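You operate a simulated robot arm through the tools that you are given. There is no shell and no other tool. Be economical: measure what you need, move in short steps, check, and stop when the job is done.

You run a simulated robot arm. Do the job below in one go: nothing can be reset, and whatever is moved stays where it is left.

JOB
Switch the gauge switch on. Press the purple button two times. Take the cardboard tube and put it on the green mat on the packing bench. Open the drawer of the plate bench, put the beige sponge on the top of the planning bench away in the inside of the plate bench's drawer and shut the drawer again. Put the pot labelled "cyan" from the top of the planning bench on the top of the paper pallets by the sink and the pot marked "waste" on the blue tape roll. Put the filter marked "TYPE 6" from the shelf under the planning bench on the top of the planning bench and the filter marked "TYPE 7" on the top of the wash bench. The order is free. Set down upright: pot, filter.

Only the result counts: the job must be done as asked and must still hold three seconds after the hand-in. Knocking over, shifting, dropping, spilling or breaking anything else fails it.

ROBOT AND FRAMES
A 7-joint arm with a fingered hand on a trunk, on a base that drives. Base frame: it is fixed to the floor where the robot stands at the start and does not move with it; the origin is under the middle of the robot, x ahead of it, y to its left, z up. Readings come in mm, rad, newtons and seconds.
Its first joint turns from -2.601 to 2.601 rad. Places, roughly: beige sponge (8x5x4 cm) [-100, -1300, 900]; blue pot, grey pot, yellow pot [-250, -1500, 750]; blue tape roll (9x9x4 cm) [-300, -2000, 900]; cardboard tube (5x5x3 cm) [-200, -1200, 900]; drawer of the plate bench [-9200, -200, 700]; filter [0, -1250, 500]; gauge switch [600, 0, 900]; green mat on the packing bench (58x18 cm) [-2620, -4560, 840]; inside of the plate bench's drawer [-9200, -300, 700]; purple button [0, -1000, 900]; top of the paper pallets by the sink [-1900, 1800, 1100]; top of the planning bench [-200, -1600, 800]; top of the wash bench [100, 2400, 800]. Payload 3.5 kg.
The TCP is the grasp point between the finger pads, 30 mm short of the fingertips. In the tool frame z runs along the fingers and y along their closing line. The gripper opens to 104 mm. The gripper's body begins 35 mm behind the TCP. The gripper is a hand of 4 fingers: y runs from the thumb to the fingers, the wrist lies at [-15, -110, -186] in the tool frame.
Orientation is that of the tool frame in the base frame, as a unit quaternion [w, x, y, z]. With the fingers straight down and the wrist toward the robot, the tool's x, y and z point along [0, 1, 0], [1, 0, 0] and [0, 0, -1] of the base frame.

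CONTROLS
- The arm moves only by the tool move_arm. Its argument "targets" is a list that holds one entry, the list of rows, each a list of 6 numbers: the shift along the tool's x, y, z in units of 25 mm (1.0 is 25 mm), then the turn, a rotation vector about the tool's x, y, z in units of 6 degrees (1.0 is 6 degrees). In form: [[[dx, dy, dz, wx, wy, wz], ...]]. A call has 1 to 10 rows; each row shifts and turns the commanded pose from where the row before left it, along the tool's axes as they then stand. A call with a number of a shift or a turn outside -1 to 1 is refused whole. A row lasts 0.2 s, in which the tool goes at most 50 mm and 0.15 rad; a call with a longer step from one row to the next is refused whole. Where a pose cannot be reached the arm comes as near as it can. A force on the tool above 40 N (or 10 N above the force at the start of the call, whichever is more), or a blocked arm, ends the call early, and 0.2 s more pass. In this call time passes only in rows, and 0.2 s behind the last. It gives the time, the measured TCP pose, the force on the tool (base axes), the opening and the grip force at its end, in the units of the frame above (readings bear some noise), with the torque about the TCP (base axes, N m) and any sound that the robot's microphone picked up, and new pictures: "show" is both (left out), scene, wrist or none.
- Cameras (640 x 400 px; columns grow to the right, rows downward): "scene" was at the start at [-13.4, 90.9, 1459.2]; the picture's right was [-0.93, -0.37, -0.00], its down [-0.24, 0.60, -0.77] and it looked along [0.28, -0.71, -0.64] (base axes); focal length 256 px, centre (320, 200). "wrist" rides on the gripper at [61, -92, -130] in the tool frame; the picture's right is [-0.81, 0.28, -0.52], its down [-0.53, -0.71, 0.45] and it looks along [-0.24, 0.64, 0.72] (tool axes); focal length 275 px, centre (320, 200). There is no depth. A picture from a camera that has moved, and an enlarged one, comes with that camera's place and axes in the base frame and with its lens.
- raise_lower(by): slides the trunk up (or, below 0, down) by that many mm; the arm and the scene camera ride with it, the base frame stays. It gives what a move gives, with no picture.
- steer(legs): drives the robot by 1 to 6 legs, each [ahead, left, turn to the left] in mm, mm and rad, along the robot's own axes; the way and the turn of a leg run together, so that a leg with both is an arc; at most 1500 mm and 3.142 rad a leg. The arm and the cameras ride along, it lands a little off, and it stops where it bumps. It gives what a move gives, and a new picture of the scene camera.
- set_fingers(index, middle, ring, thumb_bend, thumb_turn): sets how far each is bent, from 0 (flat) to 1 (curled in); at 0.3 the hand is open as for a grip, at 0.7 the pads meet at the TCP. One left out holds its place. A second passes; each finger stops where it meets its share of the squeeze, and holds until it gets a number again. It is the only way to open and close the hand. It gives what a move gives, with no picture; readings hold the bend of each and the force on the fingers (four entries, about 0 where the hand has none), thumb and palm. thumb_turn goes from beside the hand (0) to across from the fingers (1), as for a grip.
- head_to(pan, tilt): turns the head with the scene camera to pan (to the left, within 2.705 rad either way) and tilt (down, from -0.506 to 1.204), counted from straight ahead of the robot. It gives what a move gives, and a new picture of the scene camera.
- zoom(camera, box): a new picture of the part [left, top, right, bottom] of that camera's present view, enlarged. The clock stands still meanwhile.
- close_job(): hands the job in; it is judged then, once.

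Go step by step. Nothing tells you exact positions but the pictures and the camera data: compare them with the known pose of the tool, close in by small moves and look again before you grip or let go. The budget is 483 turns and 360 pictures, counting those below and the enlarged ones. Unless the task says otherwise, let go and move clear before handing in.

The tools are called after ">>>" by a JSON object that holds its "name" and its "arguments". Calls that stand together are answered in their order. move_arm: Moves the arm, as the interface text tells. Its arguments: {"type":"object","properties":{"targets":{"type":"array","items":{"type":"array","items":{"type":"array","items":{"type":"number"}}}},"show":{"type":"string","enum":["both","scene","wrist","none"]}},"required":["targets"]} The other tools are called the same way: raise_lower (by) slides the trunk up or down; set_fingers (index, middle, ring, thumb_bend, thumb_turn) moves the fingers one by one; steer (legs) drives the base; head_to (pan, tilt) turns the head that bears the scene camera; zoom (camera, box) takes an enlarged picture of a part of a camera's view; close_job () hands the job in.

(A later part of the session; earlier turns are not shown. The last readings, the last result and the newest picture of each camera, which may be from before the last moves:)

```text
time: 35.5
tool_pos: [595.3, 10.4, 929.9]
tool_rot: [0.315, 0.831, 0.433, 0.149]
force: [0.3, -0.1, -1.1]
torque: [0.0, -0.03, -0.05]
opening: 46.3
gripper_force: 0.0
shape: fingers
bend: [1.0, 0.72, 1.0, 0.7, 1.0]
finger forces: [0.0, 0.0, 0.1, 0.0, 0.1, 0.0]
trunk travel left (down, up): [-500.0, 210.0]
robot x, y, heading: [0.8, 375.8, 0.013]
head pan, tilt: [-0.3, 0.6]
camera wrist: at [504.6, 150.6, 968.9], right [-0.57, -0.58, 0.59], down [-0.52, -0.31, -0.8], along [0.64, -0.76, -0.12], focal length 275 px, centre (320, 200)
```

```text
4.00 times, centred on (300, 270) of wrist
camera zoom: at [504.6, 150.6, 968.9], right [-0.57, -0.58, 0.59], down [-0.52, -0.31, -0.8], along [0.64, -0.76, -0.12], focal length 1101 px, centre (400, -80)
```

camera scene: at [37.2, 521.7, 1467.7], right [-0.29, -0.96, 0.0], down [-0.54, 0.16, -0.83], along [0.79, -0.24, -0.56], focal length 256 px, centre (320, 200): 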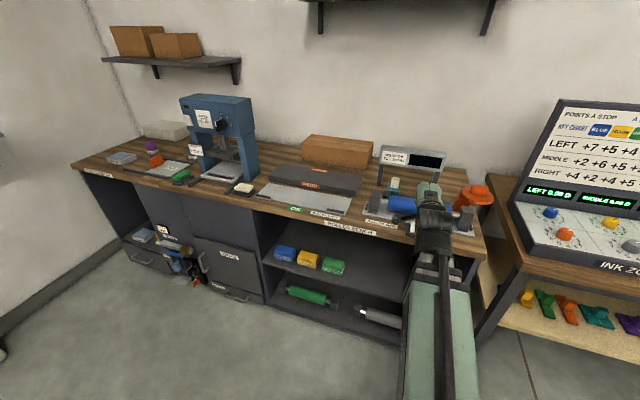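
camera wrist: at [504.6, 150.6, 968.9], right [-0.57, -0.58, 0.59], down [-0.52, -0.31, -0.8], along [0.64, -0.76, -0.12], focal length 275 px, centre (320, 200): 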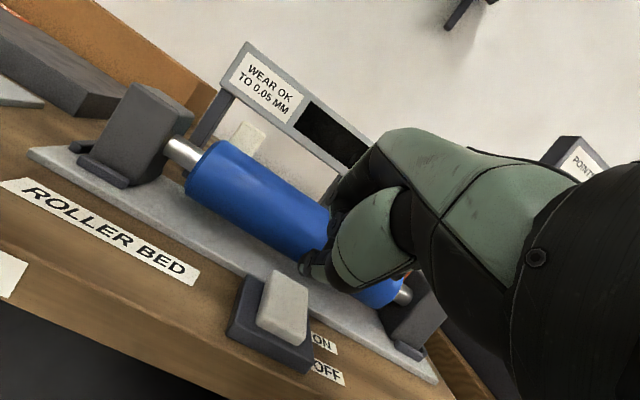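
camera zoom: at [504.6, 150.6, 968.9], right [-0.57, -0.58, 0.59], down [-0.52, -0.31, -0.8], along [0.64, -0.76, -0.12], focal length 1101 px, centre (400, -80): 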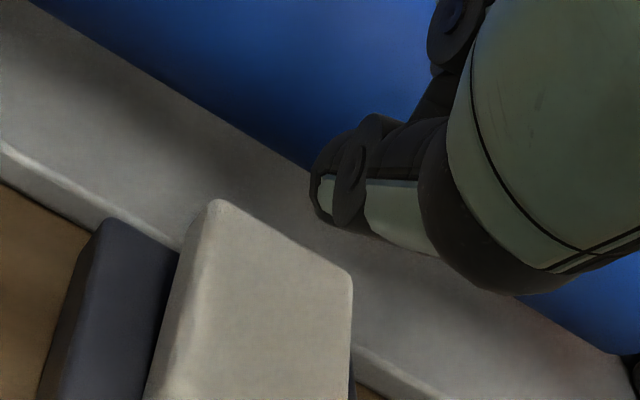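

Now descending on the far third of the rocker.

>>> {"name": "move_arm", "arguments": {"targets": [[[0.01, -0.21, 0.243, 0, 0, 0], [0.01, -0.21, 0.243, 0, 0, 0], [0.01, -0.21, 0.243, 0, 0, 0], [0, -0.1, 0.122, 0, 0, 0], [0, -0.1, 0.122, 0, 0, 0], [0, -0.1, 0.122, 0, 0, 0], [0, -0.1, 0.122, 0, 0, 0], [0, -0.1, 0.122, 0, 0, 0]]], "show": "wrist"}}

>>> {"name": "zoom", "arguments": {"camera": "wrist", "box": [220, 200, 380, 300]}}

```text
time: 37.5
tool_pos: [592.9, 10.9, 893.8]
tool_rot: [0.321, 0.828, 0.432, 0.155]
force: [-1.1, -1.6, 25.8]
torque: [-0.39, -0.32, -0.06]
opening: 42.0
gripper_force: 14.6
shape: fingers
bend: [1.0, 0.73, 1.0, 0.76, 1.0]
finger forces: [0.1, 16.7, 0.0, 0.1, 12.3, 0.0]
trunk travel left (down, up): [-500.0, 210.0]
robot x, y, heading: [-0.9, 376.3, 0.005]
head pan, tilt: [-0.3, 0.6]
stopped in row 8: the force on the tool passed its limit at 41 N (the readings are from after the stop); the commanded pose is now the measured one
camera wrist: at [502.9, 151.5, 929.8], right [-0.57, -0.57, 0.59], down [-0.51, -0.32, -0.8], along [0.64, -0.76, -0.11], focal length 275 px, centre (320, 200)
```

wrist: 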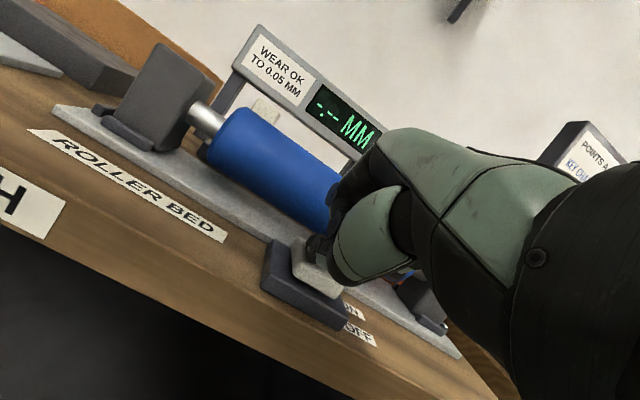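

```text
4.00 times, centred on (300, 250) of wrist
camera zoom: at [502.9, 151.5, 929.8], right [-0.57, -0.57, 0.59], down [-0.51, -0.32, -0.8], along [0.64, -0.76, -0.11], focal length 1101 px, centre (400, 0)
```

zoom: 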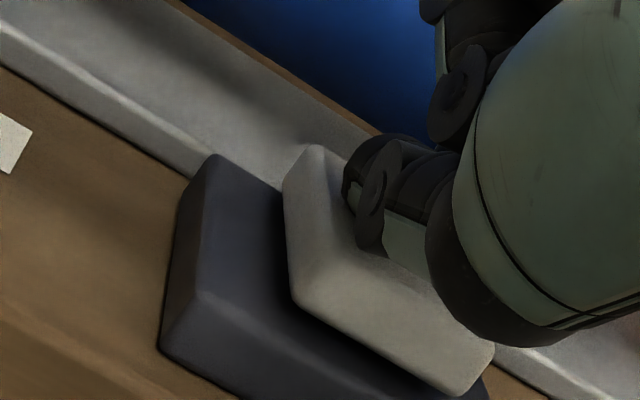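

The gauge display now shows "-.-- MM", so the switch is on. I'll retreat upward and back and confirm.

>>> {"name": "move_arm", "arguments": {"targets": [[[0, 0.648, -0.761, 0, 0, 0], [0, 0.648, -0.761, 0, 0, 0], [0, 0.648, -0.761, 0, 0, 0], [0, 0.648, -0.761, 0, 0, 0], [0, -0.5, -0.6, 0, 0, 0], [0, -0.5, -0.6, 0, 0, 0], [0, -0.5, -0.6, 0, 0, 0], [0, -0.5, -0.6, 0, 0, 0]]], "show": "wrist"}}

```text
time: 39.3
tool_pos: [556.5, 42.1, 1007.7]
tool_rot: [0.317, 0.83, 0.434, 0.151]
force: [-0.2, 0.2, -0.3]
torque: [-0.03, -0.03, 0.02]
opening: 46.2
gripper_force: 0.0
shape: fingers
bend: [1.0, 0.72, 1.0, 0.7, 1.0]
finger forces: [0.1, 0.1, 0.0, 0.0, 0.0, 0.0]
out of reach, approached as far as the arm can: row 7, 8
trunk travel left (down, up): [-500.0, 210.0]
robot x, y, heading: [0.7, 377.0, 0.002]
head pan, tilt: [-0.3, 0.6]
camera wrist: at [465.9, 181.2, 1045.3], right [-0.57, -0.57, 0.59], down [-0.51, -0.31, -0.8], along [0.64, -0.76, -0.12], focal length 275 px, centre (320, 200)
```

wrist: 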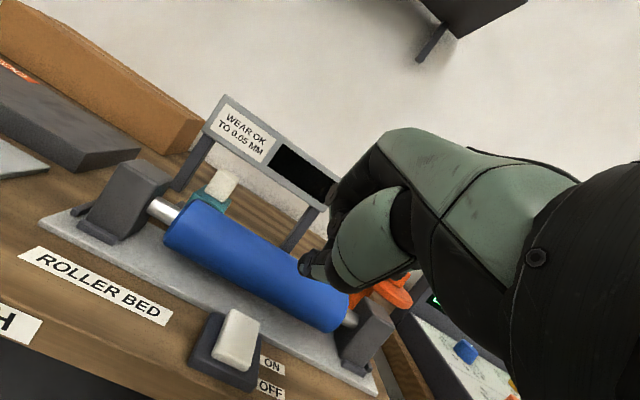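

The display seems dark again; I'll check both rocker and display.

>>> {"name": "zoom", "arguments": {"camera": "wrist", "box": [160, 295, 320, 395]}}

>>> {"name": "zoom", "arguments": {"camera": "scene", "box": [360, 130, 520, 230]}}

```text
4.00 times, centred on (240, 345) of wrist
camera zoom: at [465.9, 181.2, 1045.3], right [-0.57, -0.57, 0.59], down [-0.51, -0.31, -0.8], along [0.64, -0.76, -0.12], focal length 1101 px, centre (640, -380)
```

zoom: 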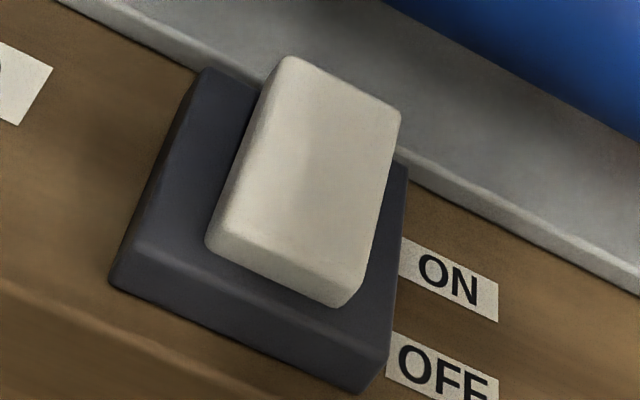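

```text
4.00 times, centred on (440, 180) of scene
camera zoom: at [37.1, 521.7, 1467.6], right [-0.29, -0.96, 0.0], down [-0.54, 0.16, -0.83], along [0.79, -0.24, -0.56], focal length 1024 px, centre (-160, 280)
```

zoom: 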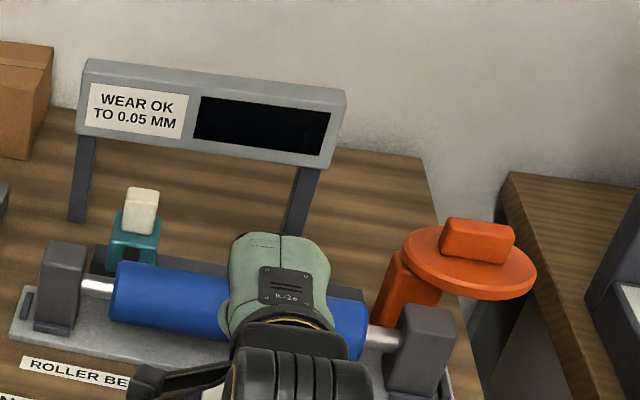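

The rocker sprang back, so it needs a deeper press nearer the edge. Trying again 6 mm further out.

>>> {"name": "move_arm", "arguments": {"targets": [[[-0.025, -0.127, 0.98, 0, 0, 0], [-0.025, -0.127, 0.98, 0, 0, 0], [-0.025, -0.127, 0.98, 0, 0, 0], [-0.025, -0.127, 0.98, 0, 0, 0]]], "show": "none"}}

>>> {"name": "move_arm", "arguments": {"targets": [[[0.01, -0.21, 0.243, 0, 0, 0], [0.01, -0.21, 0.243, 0, 0, 0], [0.01, -0.21, 0.243, 0, 0, 0], [0, -0.1, 0.122, 0, 0, 0], [0, -0.1, 0.122, 0, 0, 0], [0, -0.1, 0.122, 0, 0, 0], [0, -0.1, 0.122, 0, 0, 0], [0, -0.1, 0.122, 0, 0, 0], [0, -0.1, 0.122, 0, 0, 0]]], "show": "wrist"}}

>>> {"name": "zoom", "arguments": {"camera": "wrist", "box": [220, 200, 380, 300]}}

```text
time: 40.3
tool_pos: [601.6, 6.6, 925.1]
tool_rot: [0.317, 0.83, 0.434, 0.152]
force: [-0.2, 0.4, 0.4]
torque: [-0.04, 0.03, 0.01]
opening: 45.9
gripper_force: 0.1
shape: fingers
bend: [1.0, 0.72, 1.0, 0.7, 1.0]
finger forces: [0.1, 0.0, 0.0, 0.1, 0.0, 0.1]
trunk travel left (down, up): [-500.0, 210.0]
robot x, y, heading: [-3.2, 375.7, 0.009]
head pan, tilt: [-0.3, 0.6]
```

```text
time: 41.9
tool_pos: [599.3, 6.3, 891.9]
tool_rot: [0.323, 0.827, 0.432, 0.157]
force: [1.9, -2.5, 26.2]
torque: [-0.29, -0.27, -0.05]
opening: 41.7
gripper_force: 16.9
shape: fingers
bend: [1.0, 0.72, 1.0, 0.77, 1.0]
finger forces: [0.0, 12.2, 0.0, 0.0, 20.7, 0.1]
trunk travel left (down, up): [-500.0, 210.0]
robot x, y, heading: [-1.7, 380.1, 0.011]
head pan, tilt: [-0.3, 0.6]
stopped in row 8: the force on the tool passed its limit at 43 N (the readings are from after the stop); the commanded pose is now the measured one
camera wrist: at [508.1, 146.4, 927.1], right [-0.58, -0.57, 0.58], down [-0.5, -0.32, -0.81], along [0.64, -0.76, -0.1], focal length 275 px, centre (320, 200)
```

wrist: 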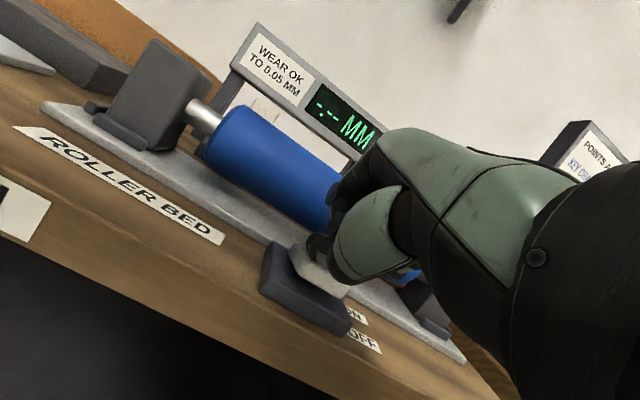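

```text
4.00 times, centred on (300, 250) of wrist
camera zoom: at [508.1, 146.4, 927.1], right [-0.58, -0.57, 0.58], down [-0.5, -0.32, -0.81], along [0.64, -0.76, -0.1], focal length 1101 px, centre (400, 0)
```

zoom: 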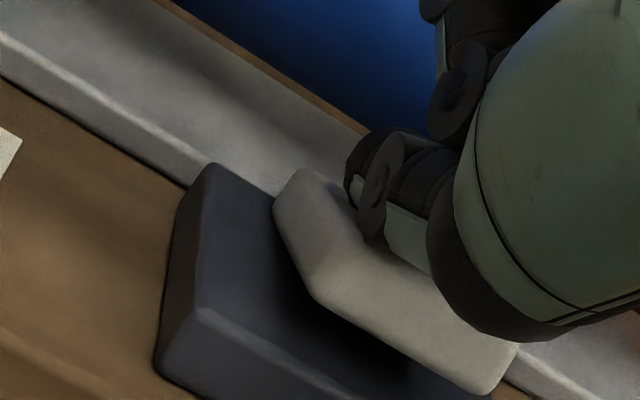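

The rocker now tips well to the far side. I'll retreat straight up and check whether it holds.

>>> {"name": "move_arm", "arguments": {"targets": [[[0, 0.2, -0.23, 0, 0, 0], [0, 0.324, -0.38, 0, 0, 0], [0, 0.648, -0.761, 0, 0, 0], [0, 0.648, -0.761, 0, 0, 0], [0, 0.648, -0.761, 0, 0, 0]]], "show": "wrist"}}

```text
time: 43.1
tool_pos: [599.1, 7.6, 982.0]
tool_rot: [0.32, 0.828, 0.433, 0.155]
force: [-0.9, 0.2, 0.0]
torque: [0.01, 0.01, -0.02]
opening: 46.1
gripper_force: 0.1
shape: fingers
bend: [1.0, 0.72, 1.0, 0.7, 1.0]
finger forces: [0.0, 0.0, 0.0, 0.1, 0.1, 0.0]
trunk travel left (down, up): [-500.0, 210.0]
robot x, y, heading: [-1.9, 380.5, 0.011]
head pan, tilt: [-0.3, 0.6]
camera wrist: at [507.6, 146.9, 1018.9], right [-0.57, -0.57, 0.59], down [-0.51, -0.32, -0.8], along [0.64, -0.76, -0.11], focal length 275 px, centre (320, 200)
```

wrist: 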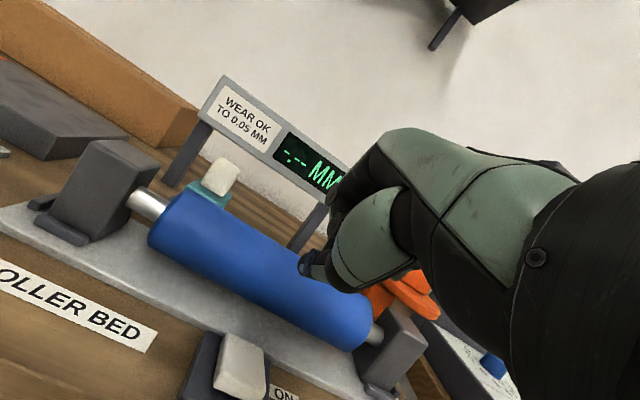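

The gauge reads "-.-- MM" and stays on, so the switch is done. Next I'll back away, turn to face the wall, and undo the hand's yaw and tilt.

>>> {"name": "steer", "arguments": {"legs": [[-140, 110, 0], [0, 0, -0.67]]}}

>>> {"name": "move_arm", "arguments": {"targets": [[[0, 0, 0, 1, 0, 0], [0, 0, 0, 1, 0, 0], [0, 0, 0, 1, 0, 0], [0, 0, 0, 1, 0, 0], [0, 0, 0, 1, 0, 0], [0, 0, 0, 1, 0, 0], [0, 0, 0, 0.5, 0, 0], [0, 0, 0, 0, 0, -1], [0, 0, 0, 0, 0, -1], [0, 0, 0, 0, 0, -1]]], "show": "none"}}

>>> {"name": "move_arm", "arguments": {"targets": [[[0, 0, 0, 0, 0, -1], [0, 0, 0, 0, 0, -1], [0, 0, 0, 0, 0, -1]]], "show": "none"}}

>>> {"name": "head_to", "arguments": {"pan": -0.6, "tilt": 0.7}}

```text
time: 46.4
tool_pos: [89.7, -181.7, 983.0]
tool_rot: [0.353, 0.925, 0.133, 0.039]
force: [0.1, -0.3, -0.3]
torque: [0.0, 0.03, 0.04]
opening: 46.2
gripper_force: 0.0
shape: fingers
bend: [1.0, 0.72, 1.0, 0.7, 1.0]
finger forces: [0.1, 0.0, 0.0, 0.1, 0.0, 0.1]
trunk travel left (down, up): [-500.0, 210.0]
robot x, y, heading: [-147.2, 486.5, -0.67]
head pan, tilt: [-0.3, 0.6]
camera scene: at [-24.8, 572.4, 1467.6], right [-0.82, -0.57, 0.0], down [-0.32, 0.47, -0.83], along [0.47, -0.68, -0.56], focal length 256 px, centre (320, 200)
```

scene: 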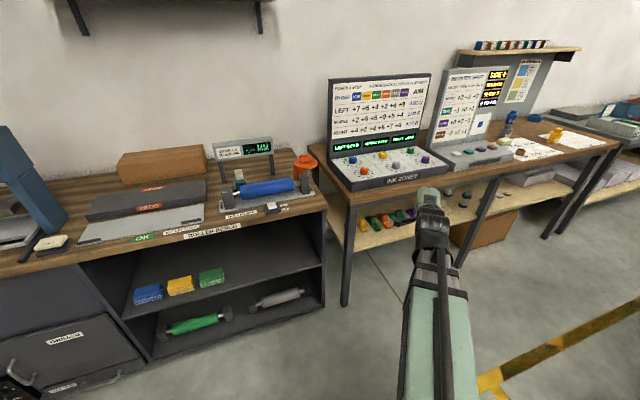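

```text
time: 48.6
tool_pos: [91.1, -180.8, 982.8]
tool_rot: [0.022, 0.956, 0.292, -0.011]
force: [0.8, -0.1, 0.5]
torque: [0.01, -0.01, -0.03]
opening: 45.8
gripper_force: 0.1
shape: fingers
bend: [1.0, 0.72, 1.0, 0.7, 1.0]
finger forces: [0.1, 0.0, 0.1, 0.0, 0.1, 0.0]
trunk travel left (down, up): [-500.0, 210.0]
robot x, y, heading: [-149.5, 484.7, -0.668]
head pan, tilt: [-0.3, 0.6]
```

```text
time: 49.4
tool_pos: [90.1, -180.5, 981.8]
tool_rot: [0.02, 0.899, 0.438, -0.014]
force: [-0.4, 0.1, -0.4]
torque: [0.01, 0.01, -0.01]
opening: 46.2
gripper_force: 0.0
shape: fingers
bend: [1.0, 0.72, 1.0, 0.7, 1.0]
finger forces: [0.1, 0.1, 0.1, 0.0, 0.0, 0.0]
trunk travel left (down, up): [-500.0, 210.0]
robot x, y, heading: [-145.4, 482.1, -0.668]
head pan, tilt: [-0.3, 0.6]
```

```text
time: 50.2
tool_pos: [90.2, -180.3, 982.1]
tool_rot: [0.021, 0.899, 0.437, -0.013]
force: [-0.6, 1.0, 0.1]
torque: [0.03, -0.01, 0.05]
opening: 46.3
gripper_force: 0.1
shape: fingers
bend: [1.0, 0.72, 1.0, 0.7, 1.0]
finger forces: [0.1, 0.1, 0.0, 0.0, 0.0, 0.0]
trunk travel left (down, up): [-500.0, 210.0]
robot x, y, heading: [-145.9, 481.8, -0.668]
head pan, tilt: [-0.6, 0.7]
camera scene: at [-49.6, 564.2, 1459.0], right [-0.95, -0.3, 0.0], down [-0.19, 0.61, -0.77], along [0.23, -0.73, -0.64], focal length 256 px, centre (320, 200)
```

scene: 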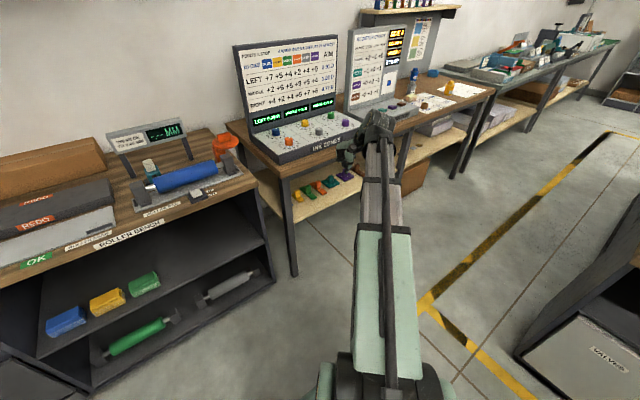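

The register desk's purple button is near (4, -1064, 890). I'll drive sideways along the bench first, then ahead, stopping short of the button.

>>> {"name": "steer", "arguments": {"legs": [[0, -743, 0], [300, 0, 0]]}}

>>> {"name": "zoom", "arguments": {"camera": "wrist", "box": [0, 0, 640, 400]}}

```text
time: 54.3
tool_pos: [-370.6, -730.3, 983.2]
tool_rot: [0.021, 0.914, 0.405, -0.017]
force: [0.1, -0.1, 0.0]
torque: [0.02, 0.01, 0.01]
opening: 46.2
gripper_force: 0.0
shape: fingers
bend: [1.0, 0.72, 1.0, 0.7, 1.0]
finger forces: [0.0, 0.1, 0.1, 0.0, 0.1, 0.1]
trunk travel left (down, up): [-500.0, 210.0]
robot x, y, heading: [-562.1, -48.9, -0.741]
head pan, tilt: [-0.6, 0.7]
stopped in leg 1: the robot was blocked; the commanded pose is now the measured one
camera scene: at [-455.5, 24.9, 1458.6], right [-0.97, -0.23, 0.0], down [-0.15, 0.63, -0.77], along [0.17, -0.75, -0.64], focal length 256 px, centre (320, 200)
```

scene: 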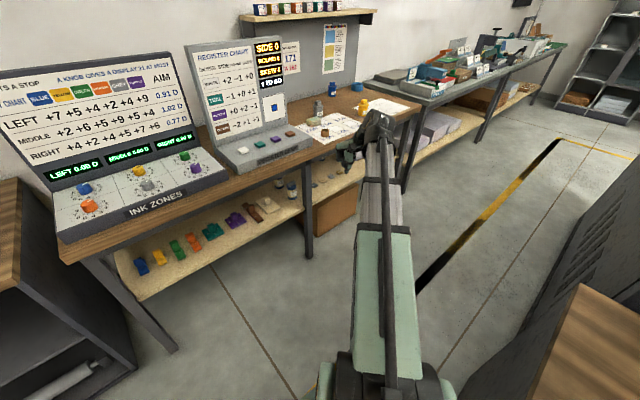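

```text
1.00 times, centred on (320, 200) of wrist (not enlarged: the box is as wide or as high as the picture)
camera zoom: at [-395.6, -615.8, 1109.1], right [-0.33, -0.76, 0.56], down [-0.89, 0.06, -0.45], along [0.3, -0.65, -0.7], focal length 275 px, centre (320, 200)
```

zoom: 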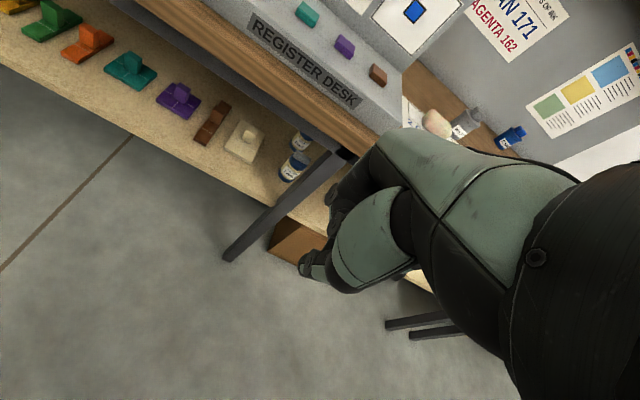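

It bumped at the rear, probably a table behind the robot, and yawed slightly. I'll move ahead away from it and look back to see whether anything was shifted.

>>> {"name": "steer", "arguments": {"legs": [[250, 0, 0]]}}

>>> {"name": "head_to", "arguments": {"pan": -2.4, "tilt": 0.8}}

```text
time: 56.1
tool_pos: [-187.7, -898.8, 982.3]
tool_rot: [0.021, 0.913, 0.406, -0.015]
force: [0.0, 0.8, 0.1]
torque: [0.01, -0.01, -0.03]
opening: 46.2
gripper_force: 0.0
shape: fingers
bend: [1.0, 0.72, 1.0, 0.7, 1.0]
finger forces: [0.1, 0.0, 0.0, 0.0, 0.1, 0.0]
trunk travel left (down, up): [-500.0, 210.0]
robot x, y, heading: [-381.7, -219.1, -0.736]
head pan, tilt: [-0.6, 0.7]
camera scene: at [-277.9, -146.6, 1459.0], right [-0.97, -0.23, 0.0], down [-0.15, 0.63, -0.76], along [0.18, -0.74, -0.64], focal length 256 px, centre (320, 200)
```

scene: 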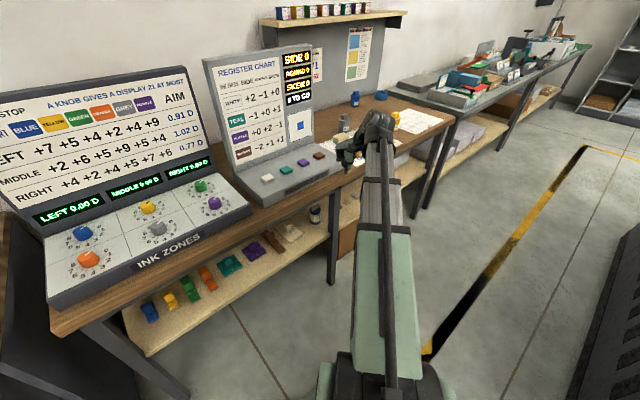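

```text
time: 57.9
tool_pos: [-189.1, -899.3, 982.9]
tool_rot: [0.021, 0.913, 0.407, -0.014]
force: [0.7, 0.0, 0.2]
torque: [-0.01, 0.02, 0.01]
opening: 45.9
gripper_force: 0.1
shape: fingers
bend: [1.0, 0.72, 1.0, 0.7, 1.0]
finger forces: [0.0, 0.0, 0.0, 0.0, 0.1, 0.1]
trunk travel left (down, up): [-500.0, 210.0]
robot x, y, heading: [-382.9, -219.3, -0.738]
head pan, tilt: [-2.4, 0.799]
camera scene: at [-378.3, -64.2, 1450.8], right [0.0, 1.0, 0.0], down [0.72, 0.0, -0.7], along [-0.7, 0.0, -0.72], focal length 256 px, centre (320, 200)
```

scene: 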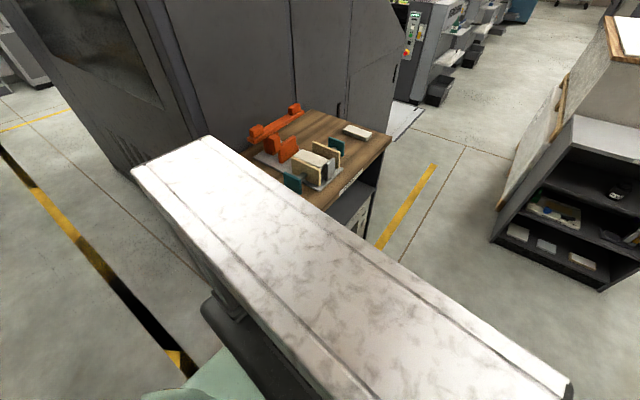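

Nothing behind was disturbed. The purple button triangulates to about (3, -1002, 905). I'll straighten the heading and close in.

>>> {"name": "steer", "arguments": {"legs": [[0, 0, 0.068]]}}

>>> {"name": "zoom", "arguments": {"camera": "wrist", "box": [0, 0, 640, 400]}}

```text
time: 58.8
tool_pos: [-142.0, -882.8, 981.8]
tool_rot: [0.021, 0.898, 0.439, -0.015]
force: [0.3, 0.0, 0.6]
torque: [0.0, 0.0, 0.01]
opening: 46.2
gripper_force: 0.1
shape: fingers
bend: [1.0, 0.72, 1.0, 0.7, 1.0]
finger forces: [0.0, 0.0, 0.0, 0.0, 0.0, 0.1]
trunk travel left (down, up): [-500.0, 210.0]
robot x, y, heading: [-380.1, -220.7, -0.666]
head pan, tilt: [-2.4, 0.799]
camera scene: at [-389.2, -64.6, 1450.8], right [-0.07, 1.0, 0.0], down [0.71, 0.05, -0.7], along [-0.7, -0.05, -0.72], focal length 256 px, centre (320, 200)
```

scene: 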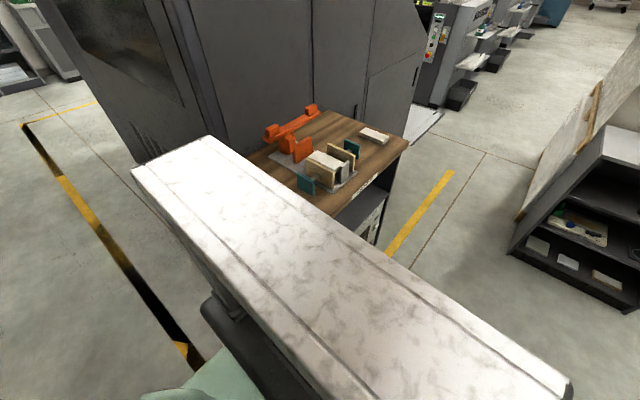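

```text
1.00 times, centred on (320, 200) of wrist (not enlarged: the box is as wide or as high as the picture)
camera zoom: at [-175.7, -773.5, 1108.3], right [-0.28, -0.78, 0.56], down [-0.89, 0.0, -0.45], along [0.35, -0.62, -0.7], focal length 275 px, centre (320, 200)
```

zoom: 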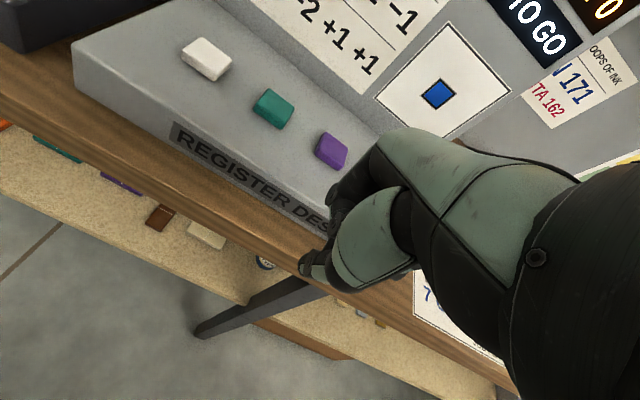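

The estimate holds at about (-1, -998, 905). I'll tilt 18° and reach forward over the button.

>>> {"name": "move_arm", "arguments": {"targets": [[[0, 0, 0, -1, 0, 0], [0, 0, 0, -1, 0, 0], [0, 0, 0, -1, 0, 0], [0, 0.9, 0.29, 0, 0, 0], [0, 0.9, 0.29, 0, 0, 0], [0, 0.9, 0.29, 0, 0, 0], [0, 0.9, 0.29, 0, 0, 0], [0, 0.9, 0.29, 0, 0, 0], [0, 0.9, 0.29, 0, 0, 0]]], "show": "wrist"}}

>>> {"name": "head_to", "arguments": {"pan": -0.4, "tilt": 0.6}}

```text
time: 60.8
tool_pos: [-28.6, -972.5, 986.4]
tool_rot: [0.16, 0.884, 0.435, 0.055]
force: [-0.2, 0.1, -0.1]
torque: [-0.03, -0.01, -0.04]
opening: 46.3
gripper_force: 0.1
shape: fingers
bend: [1.0, 0.72, 1.0, 0.7, 1.0]
finger forces: [0.0, 0.1, 0.0, 0.0, 0.0, 0.0]
trunk travel left (down, up): [-500.0, 210.0]
robot x, y, heading: [-379.5, -215.2, -0.667]
head pan, tilt: [-2.4, 0.799]
camera wrist: at [-90.7, -842.2, 1077.1], right [-0.41, -0.67, 0.61], down [-0.76, -0.12, -0.64], along [0.51, -0.73, -0.46], focal length 275 px, centre (320, 200)
```

wrist: 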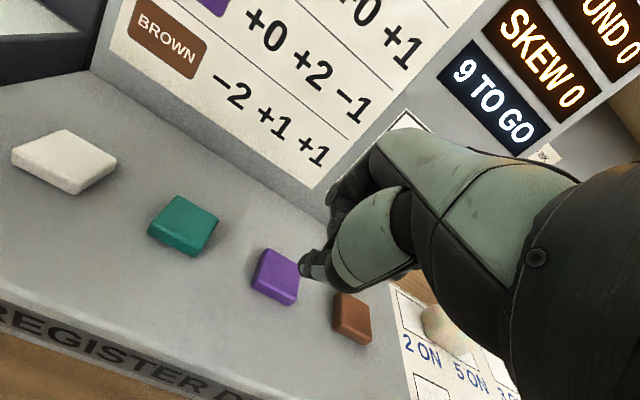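

```text
time: 62.7
tool_pos: [-28.6, -972.8, 986.4]
tool_rot: [0.16, 0.884, 0.435, 0.056]
force: [-0.4, -0.7, 0.1]
torque: [0.0, -0.03, 0.0]
opening: 46.2
gripper_force: 0.1
shape: fingers
bend: [1.0, 0.72, 1.0, 0.7, 1.0]
finger forces: [0.0, 0.1, 0.0, 0.1, 0.0, 0.0]
trunk travel left (down, up): [-500.0, 210.0]
robot x, y, heading: [-378.9, -218.3, -0.668]
head pan, tilt: [-0.4, 0.6]
camera scene: at [-266.1, -136.0, 1467.6], right [-0.88, -0.48, 0.0], down [-0.27, 0.49, -0.83], along [0.4, -0.72, -0.56], focal length 256 px, centre (320, 200)
```

scene: 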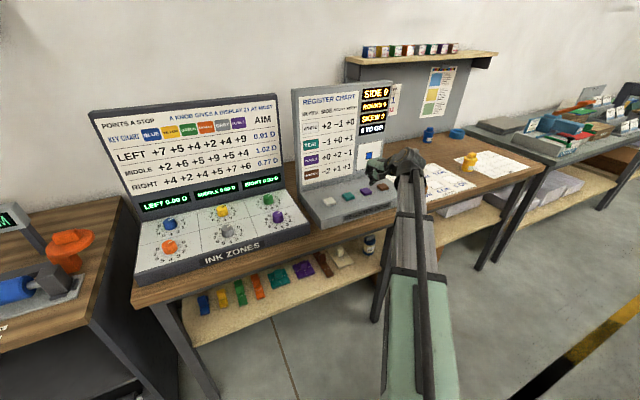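

The tip is about 28 mm short and 53 mm above. I'll close to 15 mm above the button, then press in small steps.

>>> {"name": "move_arm", "arguments": {"targets": [[[-0.01, 0.3, 0.8, 0, 0, 0], [-0.01, 0.3, 0.8, 0, 0, 0]]], "show": "wrist"}}

>>> {"name": "move_arm", "arguments": {"targets": [[[0, -0.053, 0.15, 0, 0, 0], [0, -0.053, 0.15, 0, 0, 0], [0, -0.053, 0.15, 0, 0, 0]]], "show": "wrist"}}

```text
time: 63.3
tool_pos: [-8.2, -990.2, 954.2]
tool_rot: [0.161, 0.884, 0.435, 0.054]
force: [0.0, -0.3, 0.9]
torque: [0.03, 0.02, 0.0]
opening: 46.2
gripper_force: 0.1
shape: fingers
bend: [1.0, 0.72, 1.0, 0.7, 1.0]
finger forces: [0.1, 0.1, 0.1, 0.0, 0.0, 0.1]
trunk travel left (down, up): [-500.0, 210.0]
robot x, y, heading: [-380.1, -215.0, -0.669]
head pan, tilt: [-0.4, 0.6]
camera wrist: at [-70.1, -860.1, 1045.8], right [-0.41, -0.67, 0.61], down [-0.76, -0.12, -0.64], along [0.51, -0.73, -0.46], focal length 275 px, centre (320, 200)
```

wrist: 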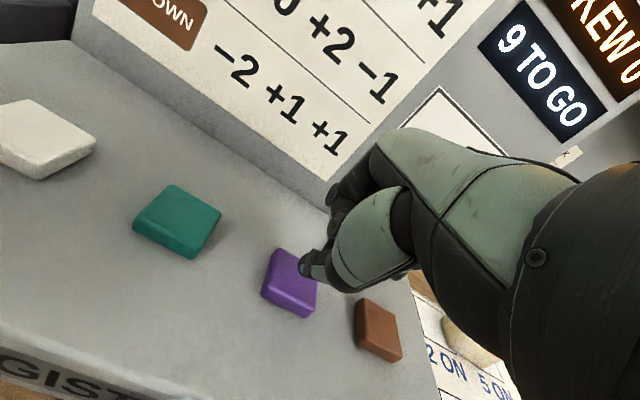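

```text
time: 64.1
tool_pos: [-10.4, -990.6, 942.4]
tool_rot: [0.161, 0.884, 0.436, 0.055]
force: [-0.1, 0.8, 2.6]
torque: [0.01, 0.0, -0.03]
opening: 45.6
gripper_force: 1.3
shape: fingers
bend: [1.0, 0.72, 1.0, 0.71, 1.0]
finger forces: [0.2, 0.0, 0.1, 0.0, 2.4, 0.0]
trunk travel left (down, up): [-500.0, 210.0]
robot x, y, heading: [-376.3, -220.3, -0.667]
head pan, tilt: [-0.4, 0.6]
heard: click
camera wrist: at [-72.8, -859.1, 1033.9], right [-0.41, -0.67, 0.61], down [-0.76, -0.12, -0.64], along [0.51, -0.73, -0.46], focal length 275 px, centre (320, 200)
```

wrist: 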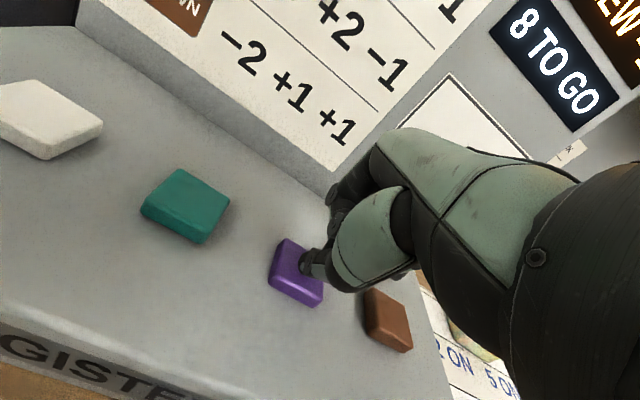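

A click was heard and the display went from 9 to 8 TO GO. I'll lift 15 mm and press again.

>>> {"name": "move_arm", "arguments": {"targets": [[[0, 0.2, -0.56, 0, 0, 0], [0, 0, 0, 0, 0, 0]]], "show": "none"}}

>>> {"name": "move_arm", "arguments": {"targets": [[[0, -0.053, 0.15, 0, 0, 0], [0, -0.053, 0.15, 0, 0, 0], [0, -0.053, 0.15, 0, 0, 0], [0, -0.053, 0.15, 0, 0, 0]]], "show": "wrist"}}

```text
time: 64.7
tool_pos: [-9.7, -990.4, 956.3]
tool_rot: [0.161, 0.884, 0.435, 0.054]
force: [0.2, -1.1, 0.1]
torque: [-0.01, -0.02, 0.0]
opening: 46.1
gripper_force: 0.0
shape: fingers
bend: [1.0, 0.72, 1.0, 0.7, 1.0]
finger forces: [0.0, 0.1, 0.1, 0.0, 0.0, 0.0]
trunk travel left (down, up): [-500.0, 210.0]
robot x, y, heading: [-380.5, -222.4, -0.666]
head pan, tilt: [-0.4, 0.6]
```

```text
time: 65.7
tool_pos: [-9.4, -989.8, 942.2]
tool_rot: [0.161, 0.884, 0.435, 0.055]
force: [-0.2, -0.5, 3.6]
torque: [0.01, 0.02, 0.0]
opening: 45.6
gripper_force: 1.9
shape: fingers
bend: [1.0, 0.72, 1.0, 0.71, 1.0]
finger forces: [0.1, 0.0, 0.0, 0.1, 4.3, 0.0]
trunk travel left (down, up): [-500.0, 210.0]
robot x, y, heading: [-381.3, -223.7, -0.667]
head pan, tilt: [-0.4, 0.6]
heard: click
camera wrist: at [-71.7, -859.3, 1032.5], right [-0.41, -0.67, 0.61], down [-0.76, -0.12, -0.64], along [0.51, -0.73, -0.46], focal length 275 px, centre (320, 200)
```

wrist: 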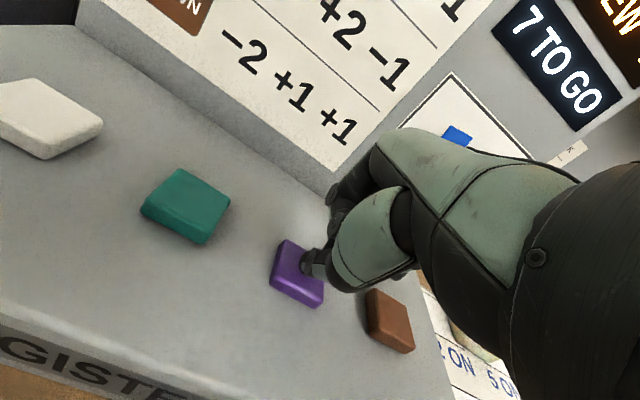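

Seven to go: the purple button has been pressed exactly twice. I'll lift off, undo the tilt and open the hand.

>>> {"name": "move_arm", "arguments": {"targets": [[[0, 0.33, -0.94, 0, 0, 0], [0, 0.33, -0.94, 0, 0, 0], [0, 0, -1, 0, 0, 0], [0, 0, -1, 0, 0, 0], [0, -0.5, -0.6, 1, 0, 0], [0, -0.6, -0.6, 1, 0, 0], [0, -0.8, -0.6, 1, 0, 0], [0, -1, 0, 0, 0, 0], [0, -1, 0, 0, 0, 0]]], "show": "none"}}

>>> {"name": "set_fingers", "arguments": {"index": 0.3, "middle": 0.3, "ring": 0.3, "thumb_bend": 0.3, "thumb_turn": 1}}

>>> {"name": "head_to", "arguments": {"pan": -0.75, "tilt": 0.6}}

```text
time: 67.7
tool_pos: [-103.0, -909.2, 1070.4]
tool_rot: [0.021, 0.898, 0.438, -0.014]
force: [0.2, -0.3, -0.2]
torque: [0.01, 0.03, -0.01]
opening: 46.1
gripper_force: 0.1
shape: fingers
bend: [1.0, 0.72, 1.0, 0.7, 1.0]
finger forces: [0.0, 0.0, 0.0, 0.0, 0.0, 0.0]
trunk travel left (down, up): [-500.0, 210.0]
robot x, y, heading: [-381.3, -220.4, -0.666]
head pan, tilt: [-0.4, 0.6]
```

```text
time: 68.7
tool_pos: [-101.1, -910.0, 1070.2]
tool_rot: [0.02, 0.899, 0.438, -0.014]
force: [-0.1, -0.3, -0.8]
torque: [0.0, -0.02, -0.02]
opening: 102.7
gripper_force: 0.1
shape: fingers
bend: [0.3, 0.3, 0.3, 0.3, 0.98]
finger forces: [0.1, 0.0, 0.0, 0.0, 0.0, 0.1]
trunk travel left (down, up): [-500.0, 210.0]
robot x, y, heading: [-377.7, -219.9, -0.669]
head pan, tilt: [-0.4, 0.6]
```

```text
time: 69.5
tool_pos: [-102.2, -909.6, 1070.4]
tool_rot: [0.021, 0.899, 0.438, -0.015]
force: [0.0, -0.3, -0.2]
torque: [0.02, 0.04, 0.01]
opening: 102.8
gripper_force: 0.1
shape: fingers
bend: [0.3, 0.3, 0.3, 0.3, 0.98]
finger forces: [0.0, 0.0, 0.1, 0.0, 0.0, 0.0]
trunk travel left (down, up): [-500.0, 210.0]
robot x, y, heading: [-378.4, -222.0, -0.667]
head pan, tilt: [-0.75, 0.6]
camera scene: at [-295.2, -145.9, 1467.6], right [-0.99, -0.15, 0.0], down [-0.09, 0.56, -0.83], along [0.13, -0.82, -0.56], focal length 256 px, centre (320, 200)
```

scene: 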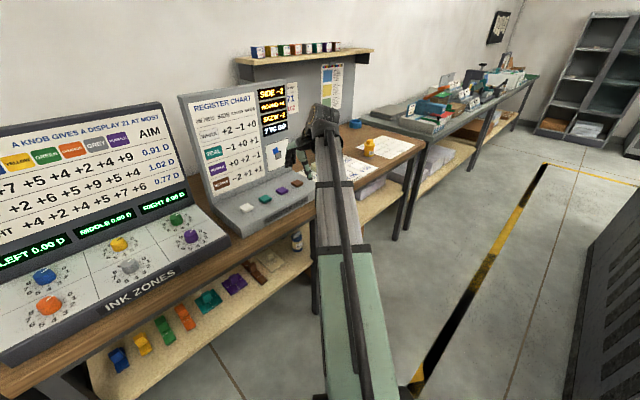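

The arm hides the planning bench, so I'll drive ahead a bit and to the right along the aisle.

>>> {"name": "steer", "arguments": {"legs": [[70, 0, 0], [0, -500, 0]]}}

>>> {"name": "head_to", "arguments": {"pan": -0.1, "tilt": 0.6}}

```text
time: 73.1
tool_pos: [-370.9, -1351.9, 1069.0]
tool_rot: [0.021, 0.901, 0.432, -0.014]
force: [-0.4, -0.1, -0.6]
torque: [0.01, 0.0, 0.01]
opening: 102.9
gripper_force: 0.1
shape: fingers
bend: [0.3, 0.3, 0.3, 0.3, 0.98]
finger forces: [0.1, 0.0, 0.1, 0.1, 0.1, 0.1]
trunk travel left (down, up): [-500.0, 210.0]
robot x, y, heading: [-639.8, -657.0, -0.682]
head pan, tilt: [-0.75, 0.6]
camera scene: at [-554.5, -585.7, 1467.7], right [-0.99, -0.14, 0.0], down [-0.08, 0.56, -0.83], along [0.11, -0.82, -0.56], focal length 256 px, centre (320, 200)
```

scene: 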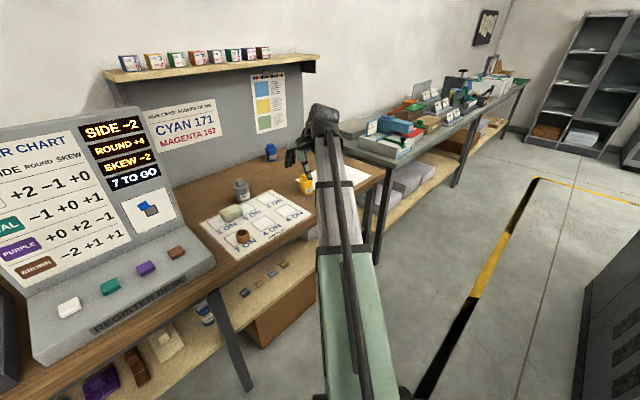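

```text
time: 74.1
tool_pos: [-372.2, -1352.9, 1070.0]
tool_rot: [0.021, 0.901, 0.433, -0.014]
force: [-0.6, -0.2, -0.4]
torque: [0.01, -0.01, -0.02]
opening: 102.7
gripper_force: 0.0
shape: fingers
bend: [0.3, 0.3, 0.3, 0.3, 0.98]
finger forces: [0.0, 0.0, 0.0, 0.0, 0.1, 0.0]
trunk travel left (down, up): [-500.0, 210.0]
robot x, y, heading: [-635.0, -659.5, -0.684]
head pan, tilt: [-0.099, 0.6]
camera scene: at [-504.0, -560.3, 1467.6], right [-0.7, -0.71, 0.0], down [-0.4, 0.4, -0.83], along [0.59, -0.58, -0.56], focal length 256 px, centre (320, 200)
```

scene: 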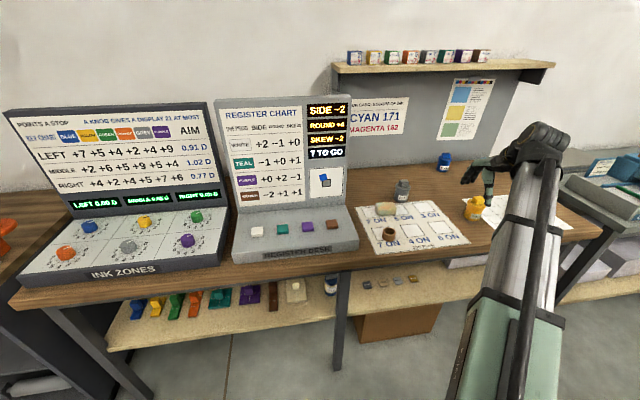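

Good view of the planning bench. I'll zoom in on its top and the shelf beneath.

>>> {"name": "zoom", "arguments": {"camera": "scene", "box": [340, 130, 580, 280]}}

>>> {"name": "zoom", "arguments": {"camera": "scene", "box": [260, 250, 460, 375]}}

>>> {"name": "zoom", "arguments": {"camera": "wrist", "box": [0, 0, 640, 400]}}

```text
2.67 times, centred on (460, 205) of scene
camera zoom: at [-504.0, -560.3, 1467.6], right [-0.7, -0.71, 0.0], down [-0.4, 0.4, -0.83], along [0.59, -0.58, -0.56], focal length 683 px, centre (-53, 187)
```

zoom: 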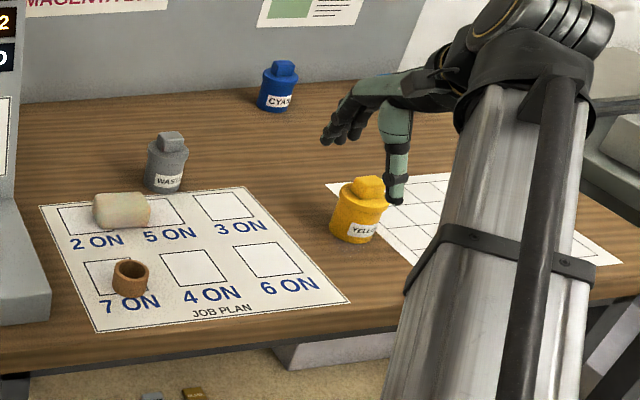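

```text
3.20 times, centred on (360, 312) of scene
camera zoom: at [-504.0, -560.3, 1467.6], right [-0.7, -0.71, 0.0], down [-0.4, 0.4, -0.83], along [0.59, -0.58, -0.56], focal length 820 px, centre (192, -160)
```

zoom: 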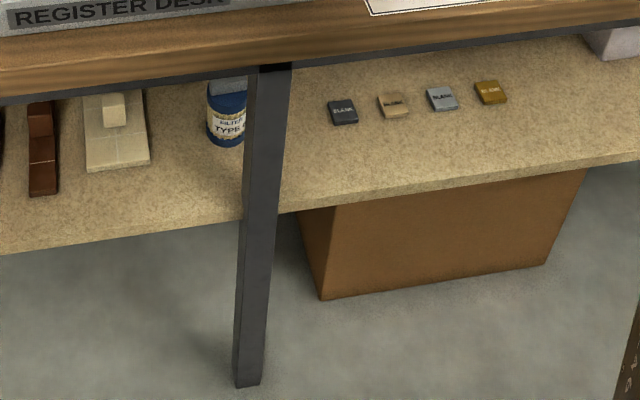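

```text
1.00 times, centred on (320, 200) of wrist (not enlarged: the box is as wide or as high as the picture)
camera zoom: at [-403.9, -1241.0, 1196.0], right [-0.29, -0.78, 0.56], down [-0.89, 0.01, -0.45], along [0.34, -0.63, -0.7], focal length 275 px, centre (320, 200)
```

zoom: 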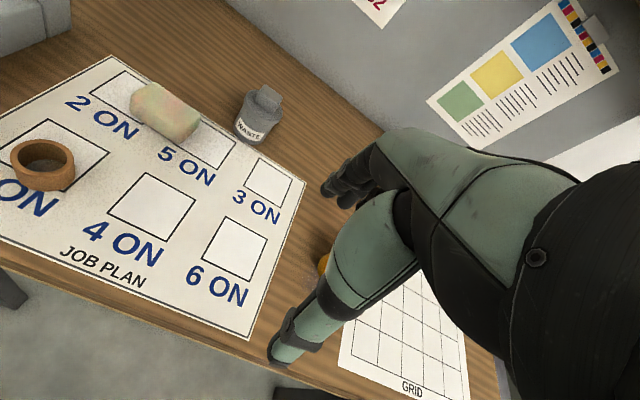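

The filters are blue cans on the lower shelf. I'll start with the waste pot: line up the robot so the hand is in front of it.

>>> {"name": "steer", "arguments": {"legs": [[110, 90, 0.012]]}}

>>> {"name": "zoom", "arguments": {"camera": "wrist", "box": [0, 0, 640, 400]}}

```text
time: 75.5
tool_pos: [-222.8, -1349.4, 1069.7]
tool_rot: [0.02, 0.899, 0.437, -0.014]
force: [0.3, -0.1, -0.1]
torque: [-0.02, -0.02, 0.04]
opening: 103.0
gripper_force: 0.0
shape: fingers
bend: [0.3, 0.3, 0.3, 0.3, 0.98]
finger forces: [0.1, 0.1, 0.0, 0.1, 0.0, 0.0]
trunk travel left (down, up): [-500.0, 210.0]
robot x, y, heading: [-494.4, -657.8, -0.67]
head pan, tilt: [-0.099, 0.6]
camera scene: at [-361.6, -559.3, 1467.6], right [-0.7, -0.72, 0.0], down [-0.41, 0.39, -0.82], along [0.59, -0.58, -0.57], focal length 256 px, centre (320, 200)
```

scene: 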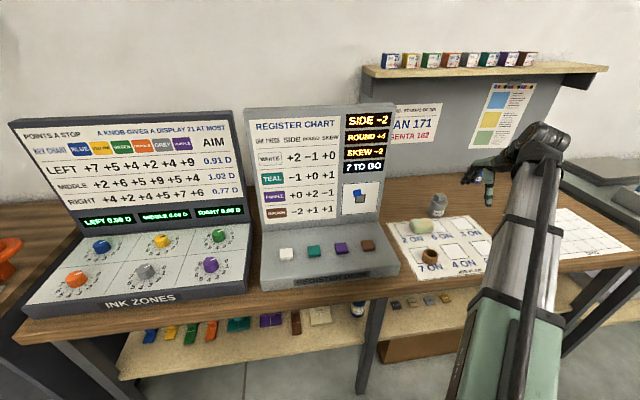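

```text
1.00 times, centred on (320, 200) of wrist (not enlarged: the box is as wide or as high as the picture)
camera zoom: at [-255.4, -1239.1, 1195.9], right [-0.28, -0.78, 0.56], down [-0.89, 0.0, -0.45], along [0.35, -0.63, -0.7], focal length 275 px, centre (320, 200)
```

zoom: 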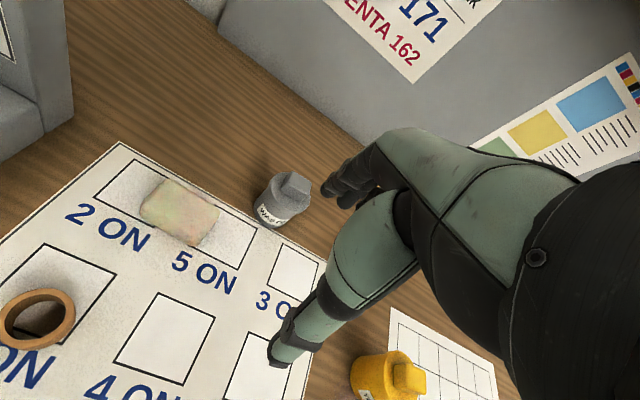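

The waste pot is about 169 mm straight ahead at (-92, -1456). I'll move above it.

>>> {"name": "move_arm", "arguments": {"targets": [[[0, 0.97, 0, 0, 0, 0], [0, 0.97, 0, 0, 0, 0], [0, 0.97, 0, 0, 0, 0], [0, 0.97, 0, 0, 0, 0], [0, 0.97, 0, 0, 0, 0], [0, 0.97, 0, 0, 0, 0], [0, 0.97, 0, 0, 0, 0]]], "show": "both"}}

>>> {"name": "zoom", "arguments": {"camera": "scene", "box": [400, 110, 600, 235]}}

```text
time: 77.1
tool_pos: [-90.0, -1454.1, 1072.6]
tool_rot: [0.021, 0.899, 0.436, -0.014]
force: [0.4, -0.7, 0.0]
torque: [-0.01, -0.01, -0.01]
opening: 102.9
gripper_force: 0.0
shape: fingers
bend: [0.3, 0.3, 0.3, 0.3, 0.98]
finger forces: [0.0, 0.1, 0.0, 0.1, 0.0, 0.0]
trunk travel left (down, up): [-500.0, 210.0]
robot x, y, heading: [-495.9, -659.6, -0.674]
head pan, tilt: [-0.099, 0.6]
camera scene: at [-361.9, -559.4, 1467.6], right [-0.7, -0.72, 0.0], down [-0.41, 0.39, -0.83], along [0.59, -0.58, -0.57], focal length 256 px, centre (320, 200)
camera wrist: at [-123.1, -1344.2, 1199.0], right [-0.28, -0.78, 0.56], down [-0.89, 0.0, -0.45], along [0.35, -0.63, -0.7], focal length 275 px, centre (320, 200)
```

scene: 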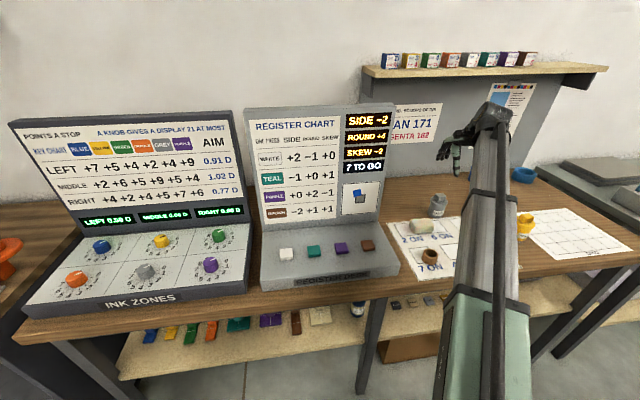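
wrist: 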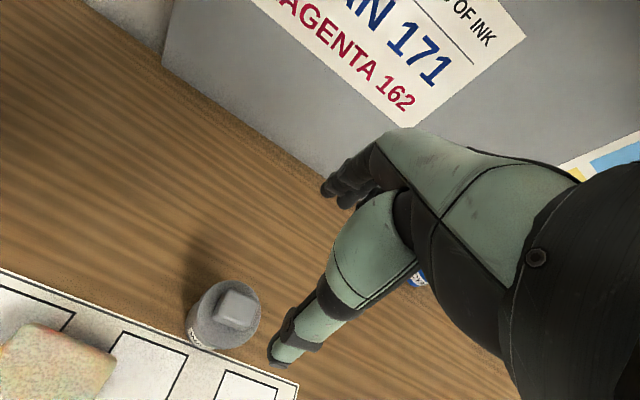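

```text
3.20 times, centred on (500, 172) of scene
camera zoom: at [-361.9, -559.4, 1467.6], right [-0.7, -0.72, 0.0], down [-0.41, 0.39, -0.83], along [0.59, -0.58, -0.57], focal length 820 px, centre (-256, 288)
```

zoom: 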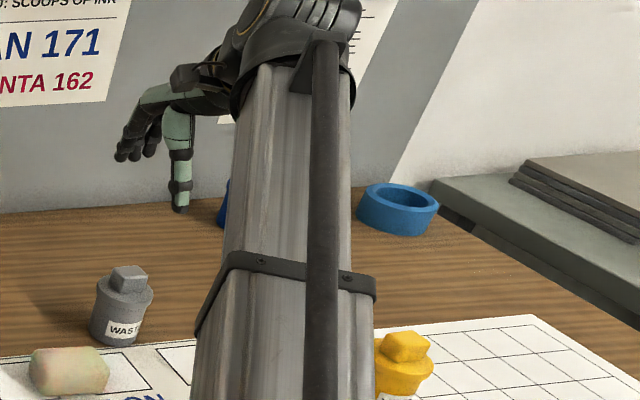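

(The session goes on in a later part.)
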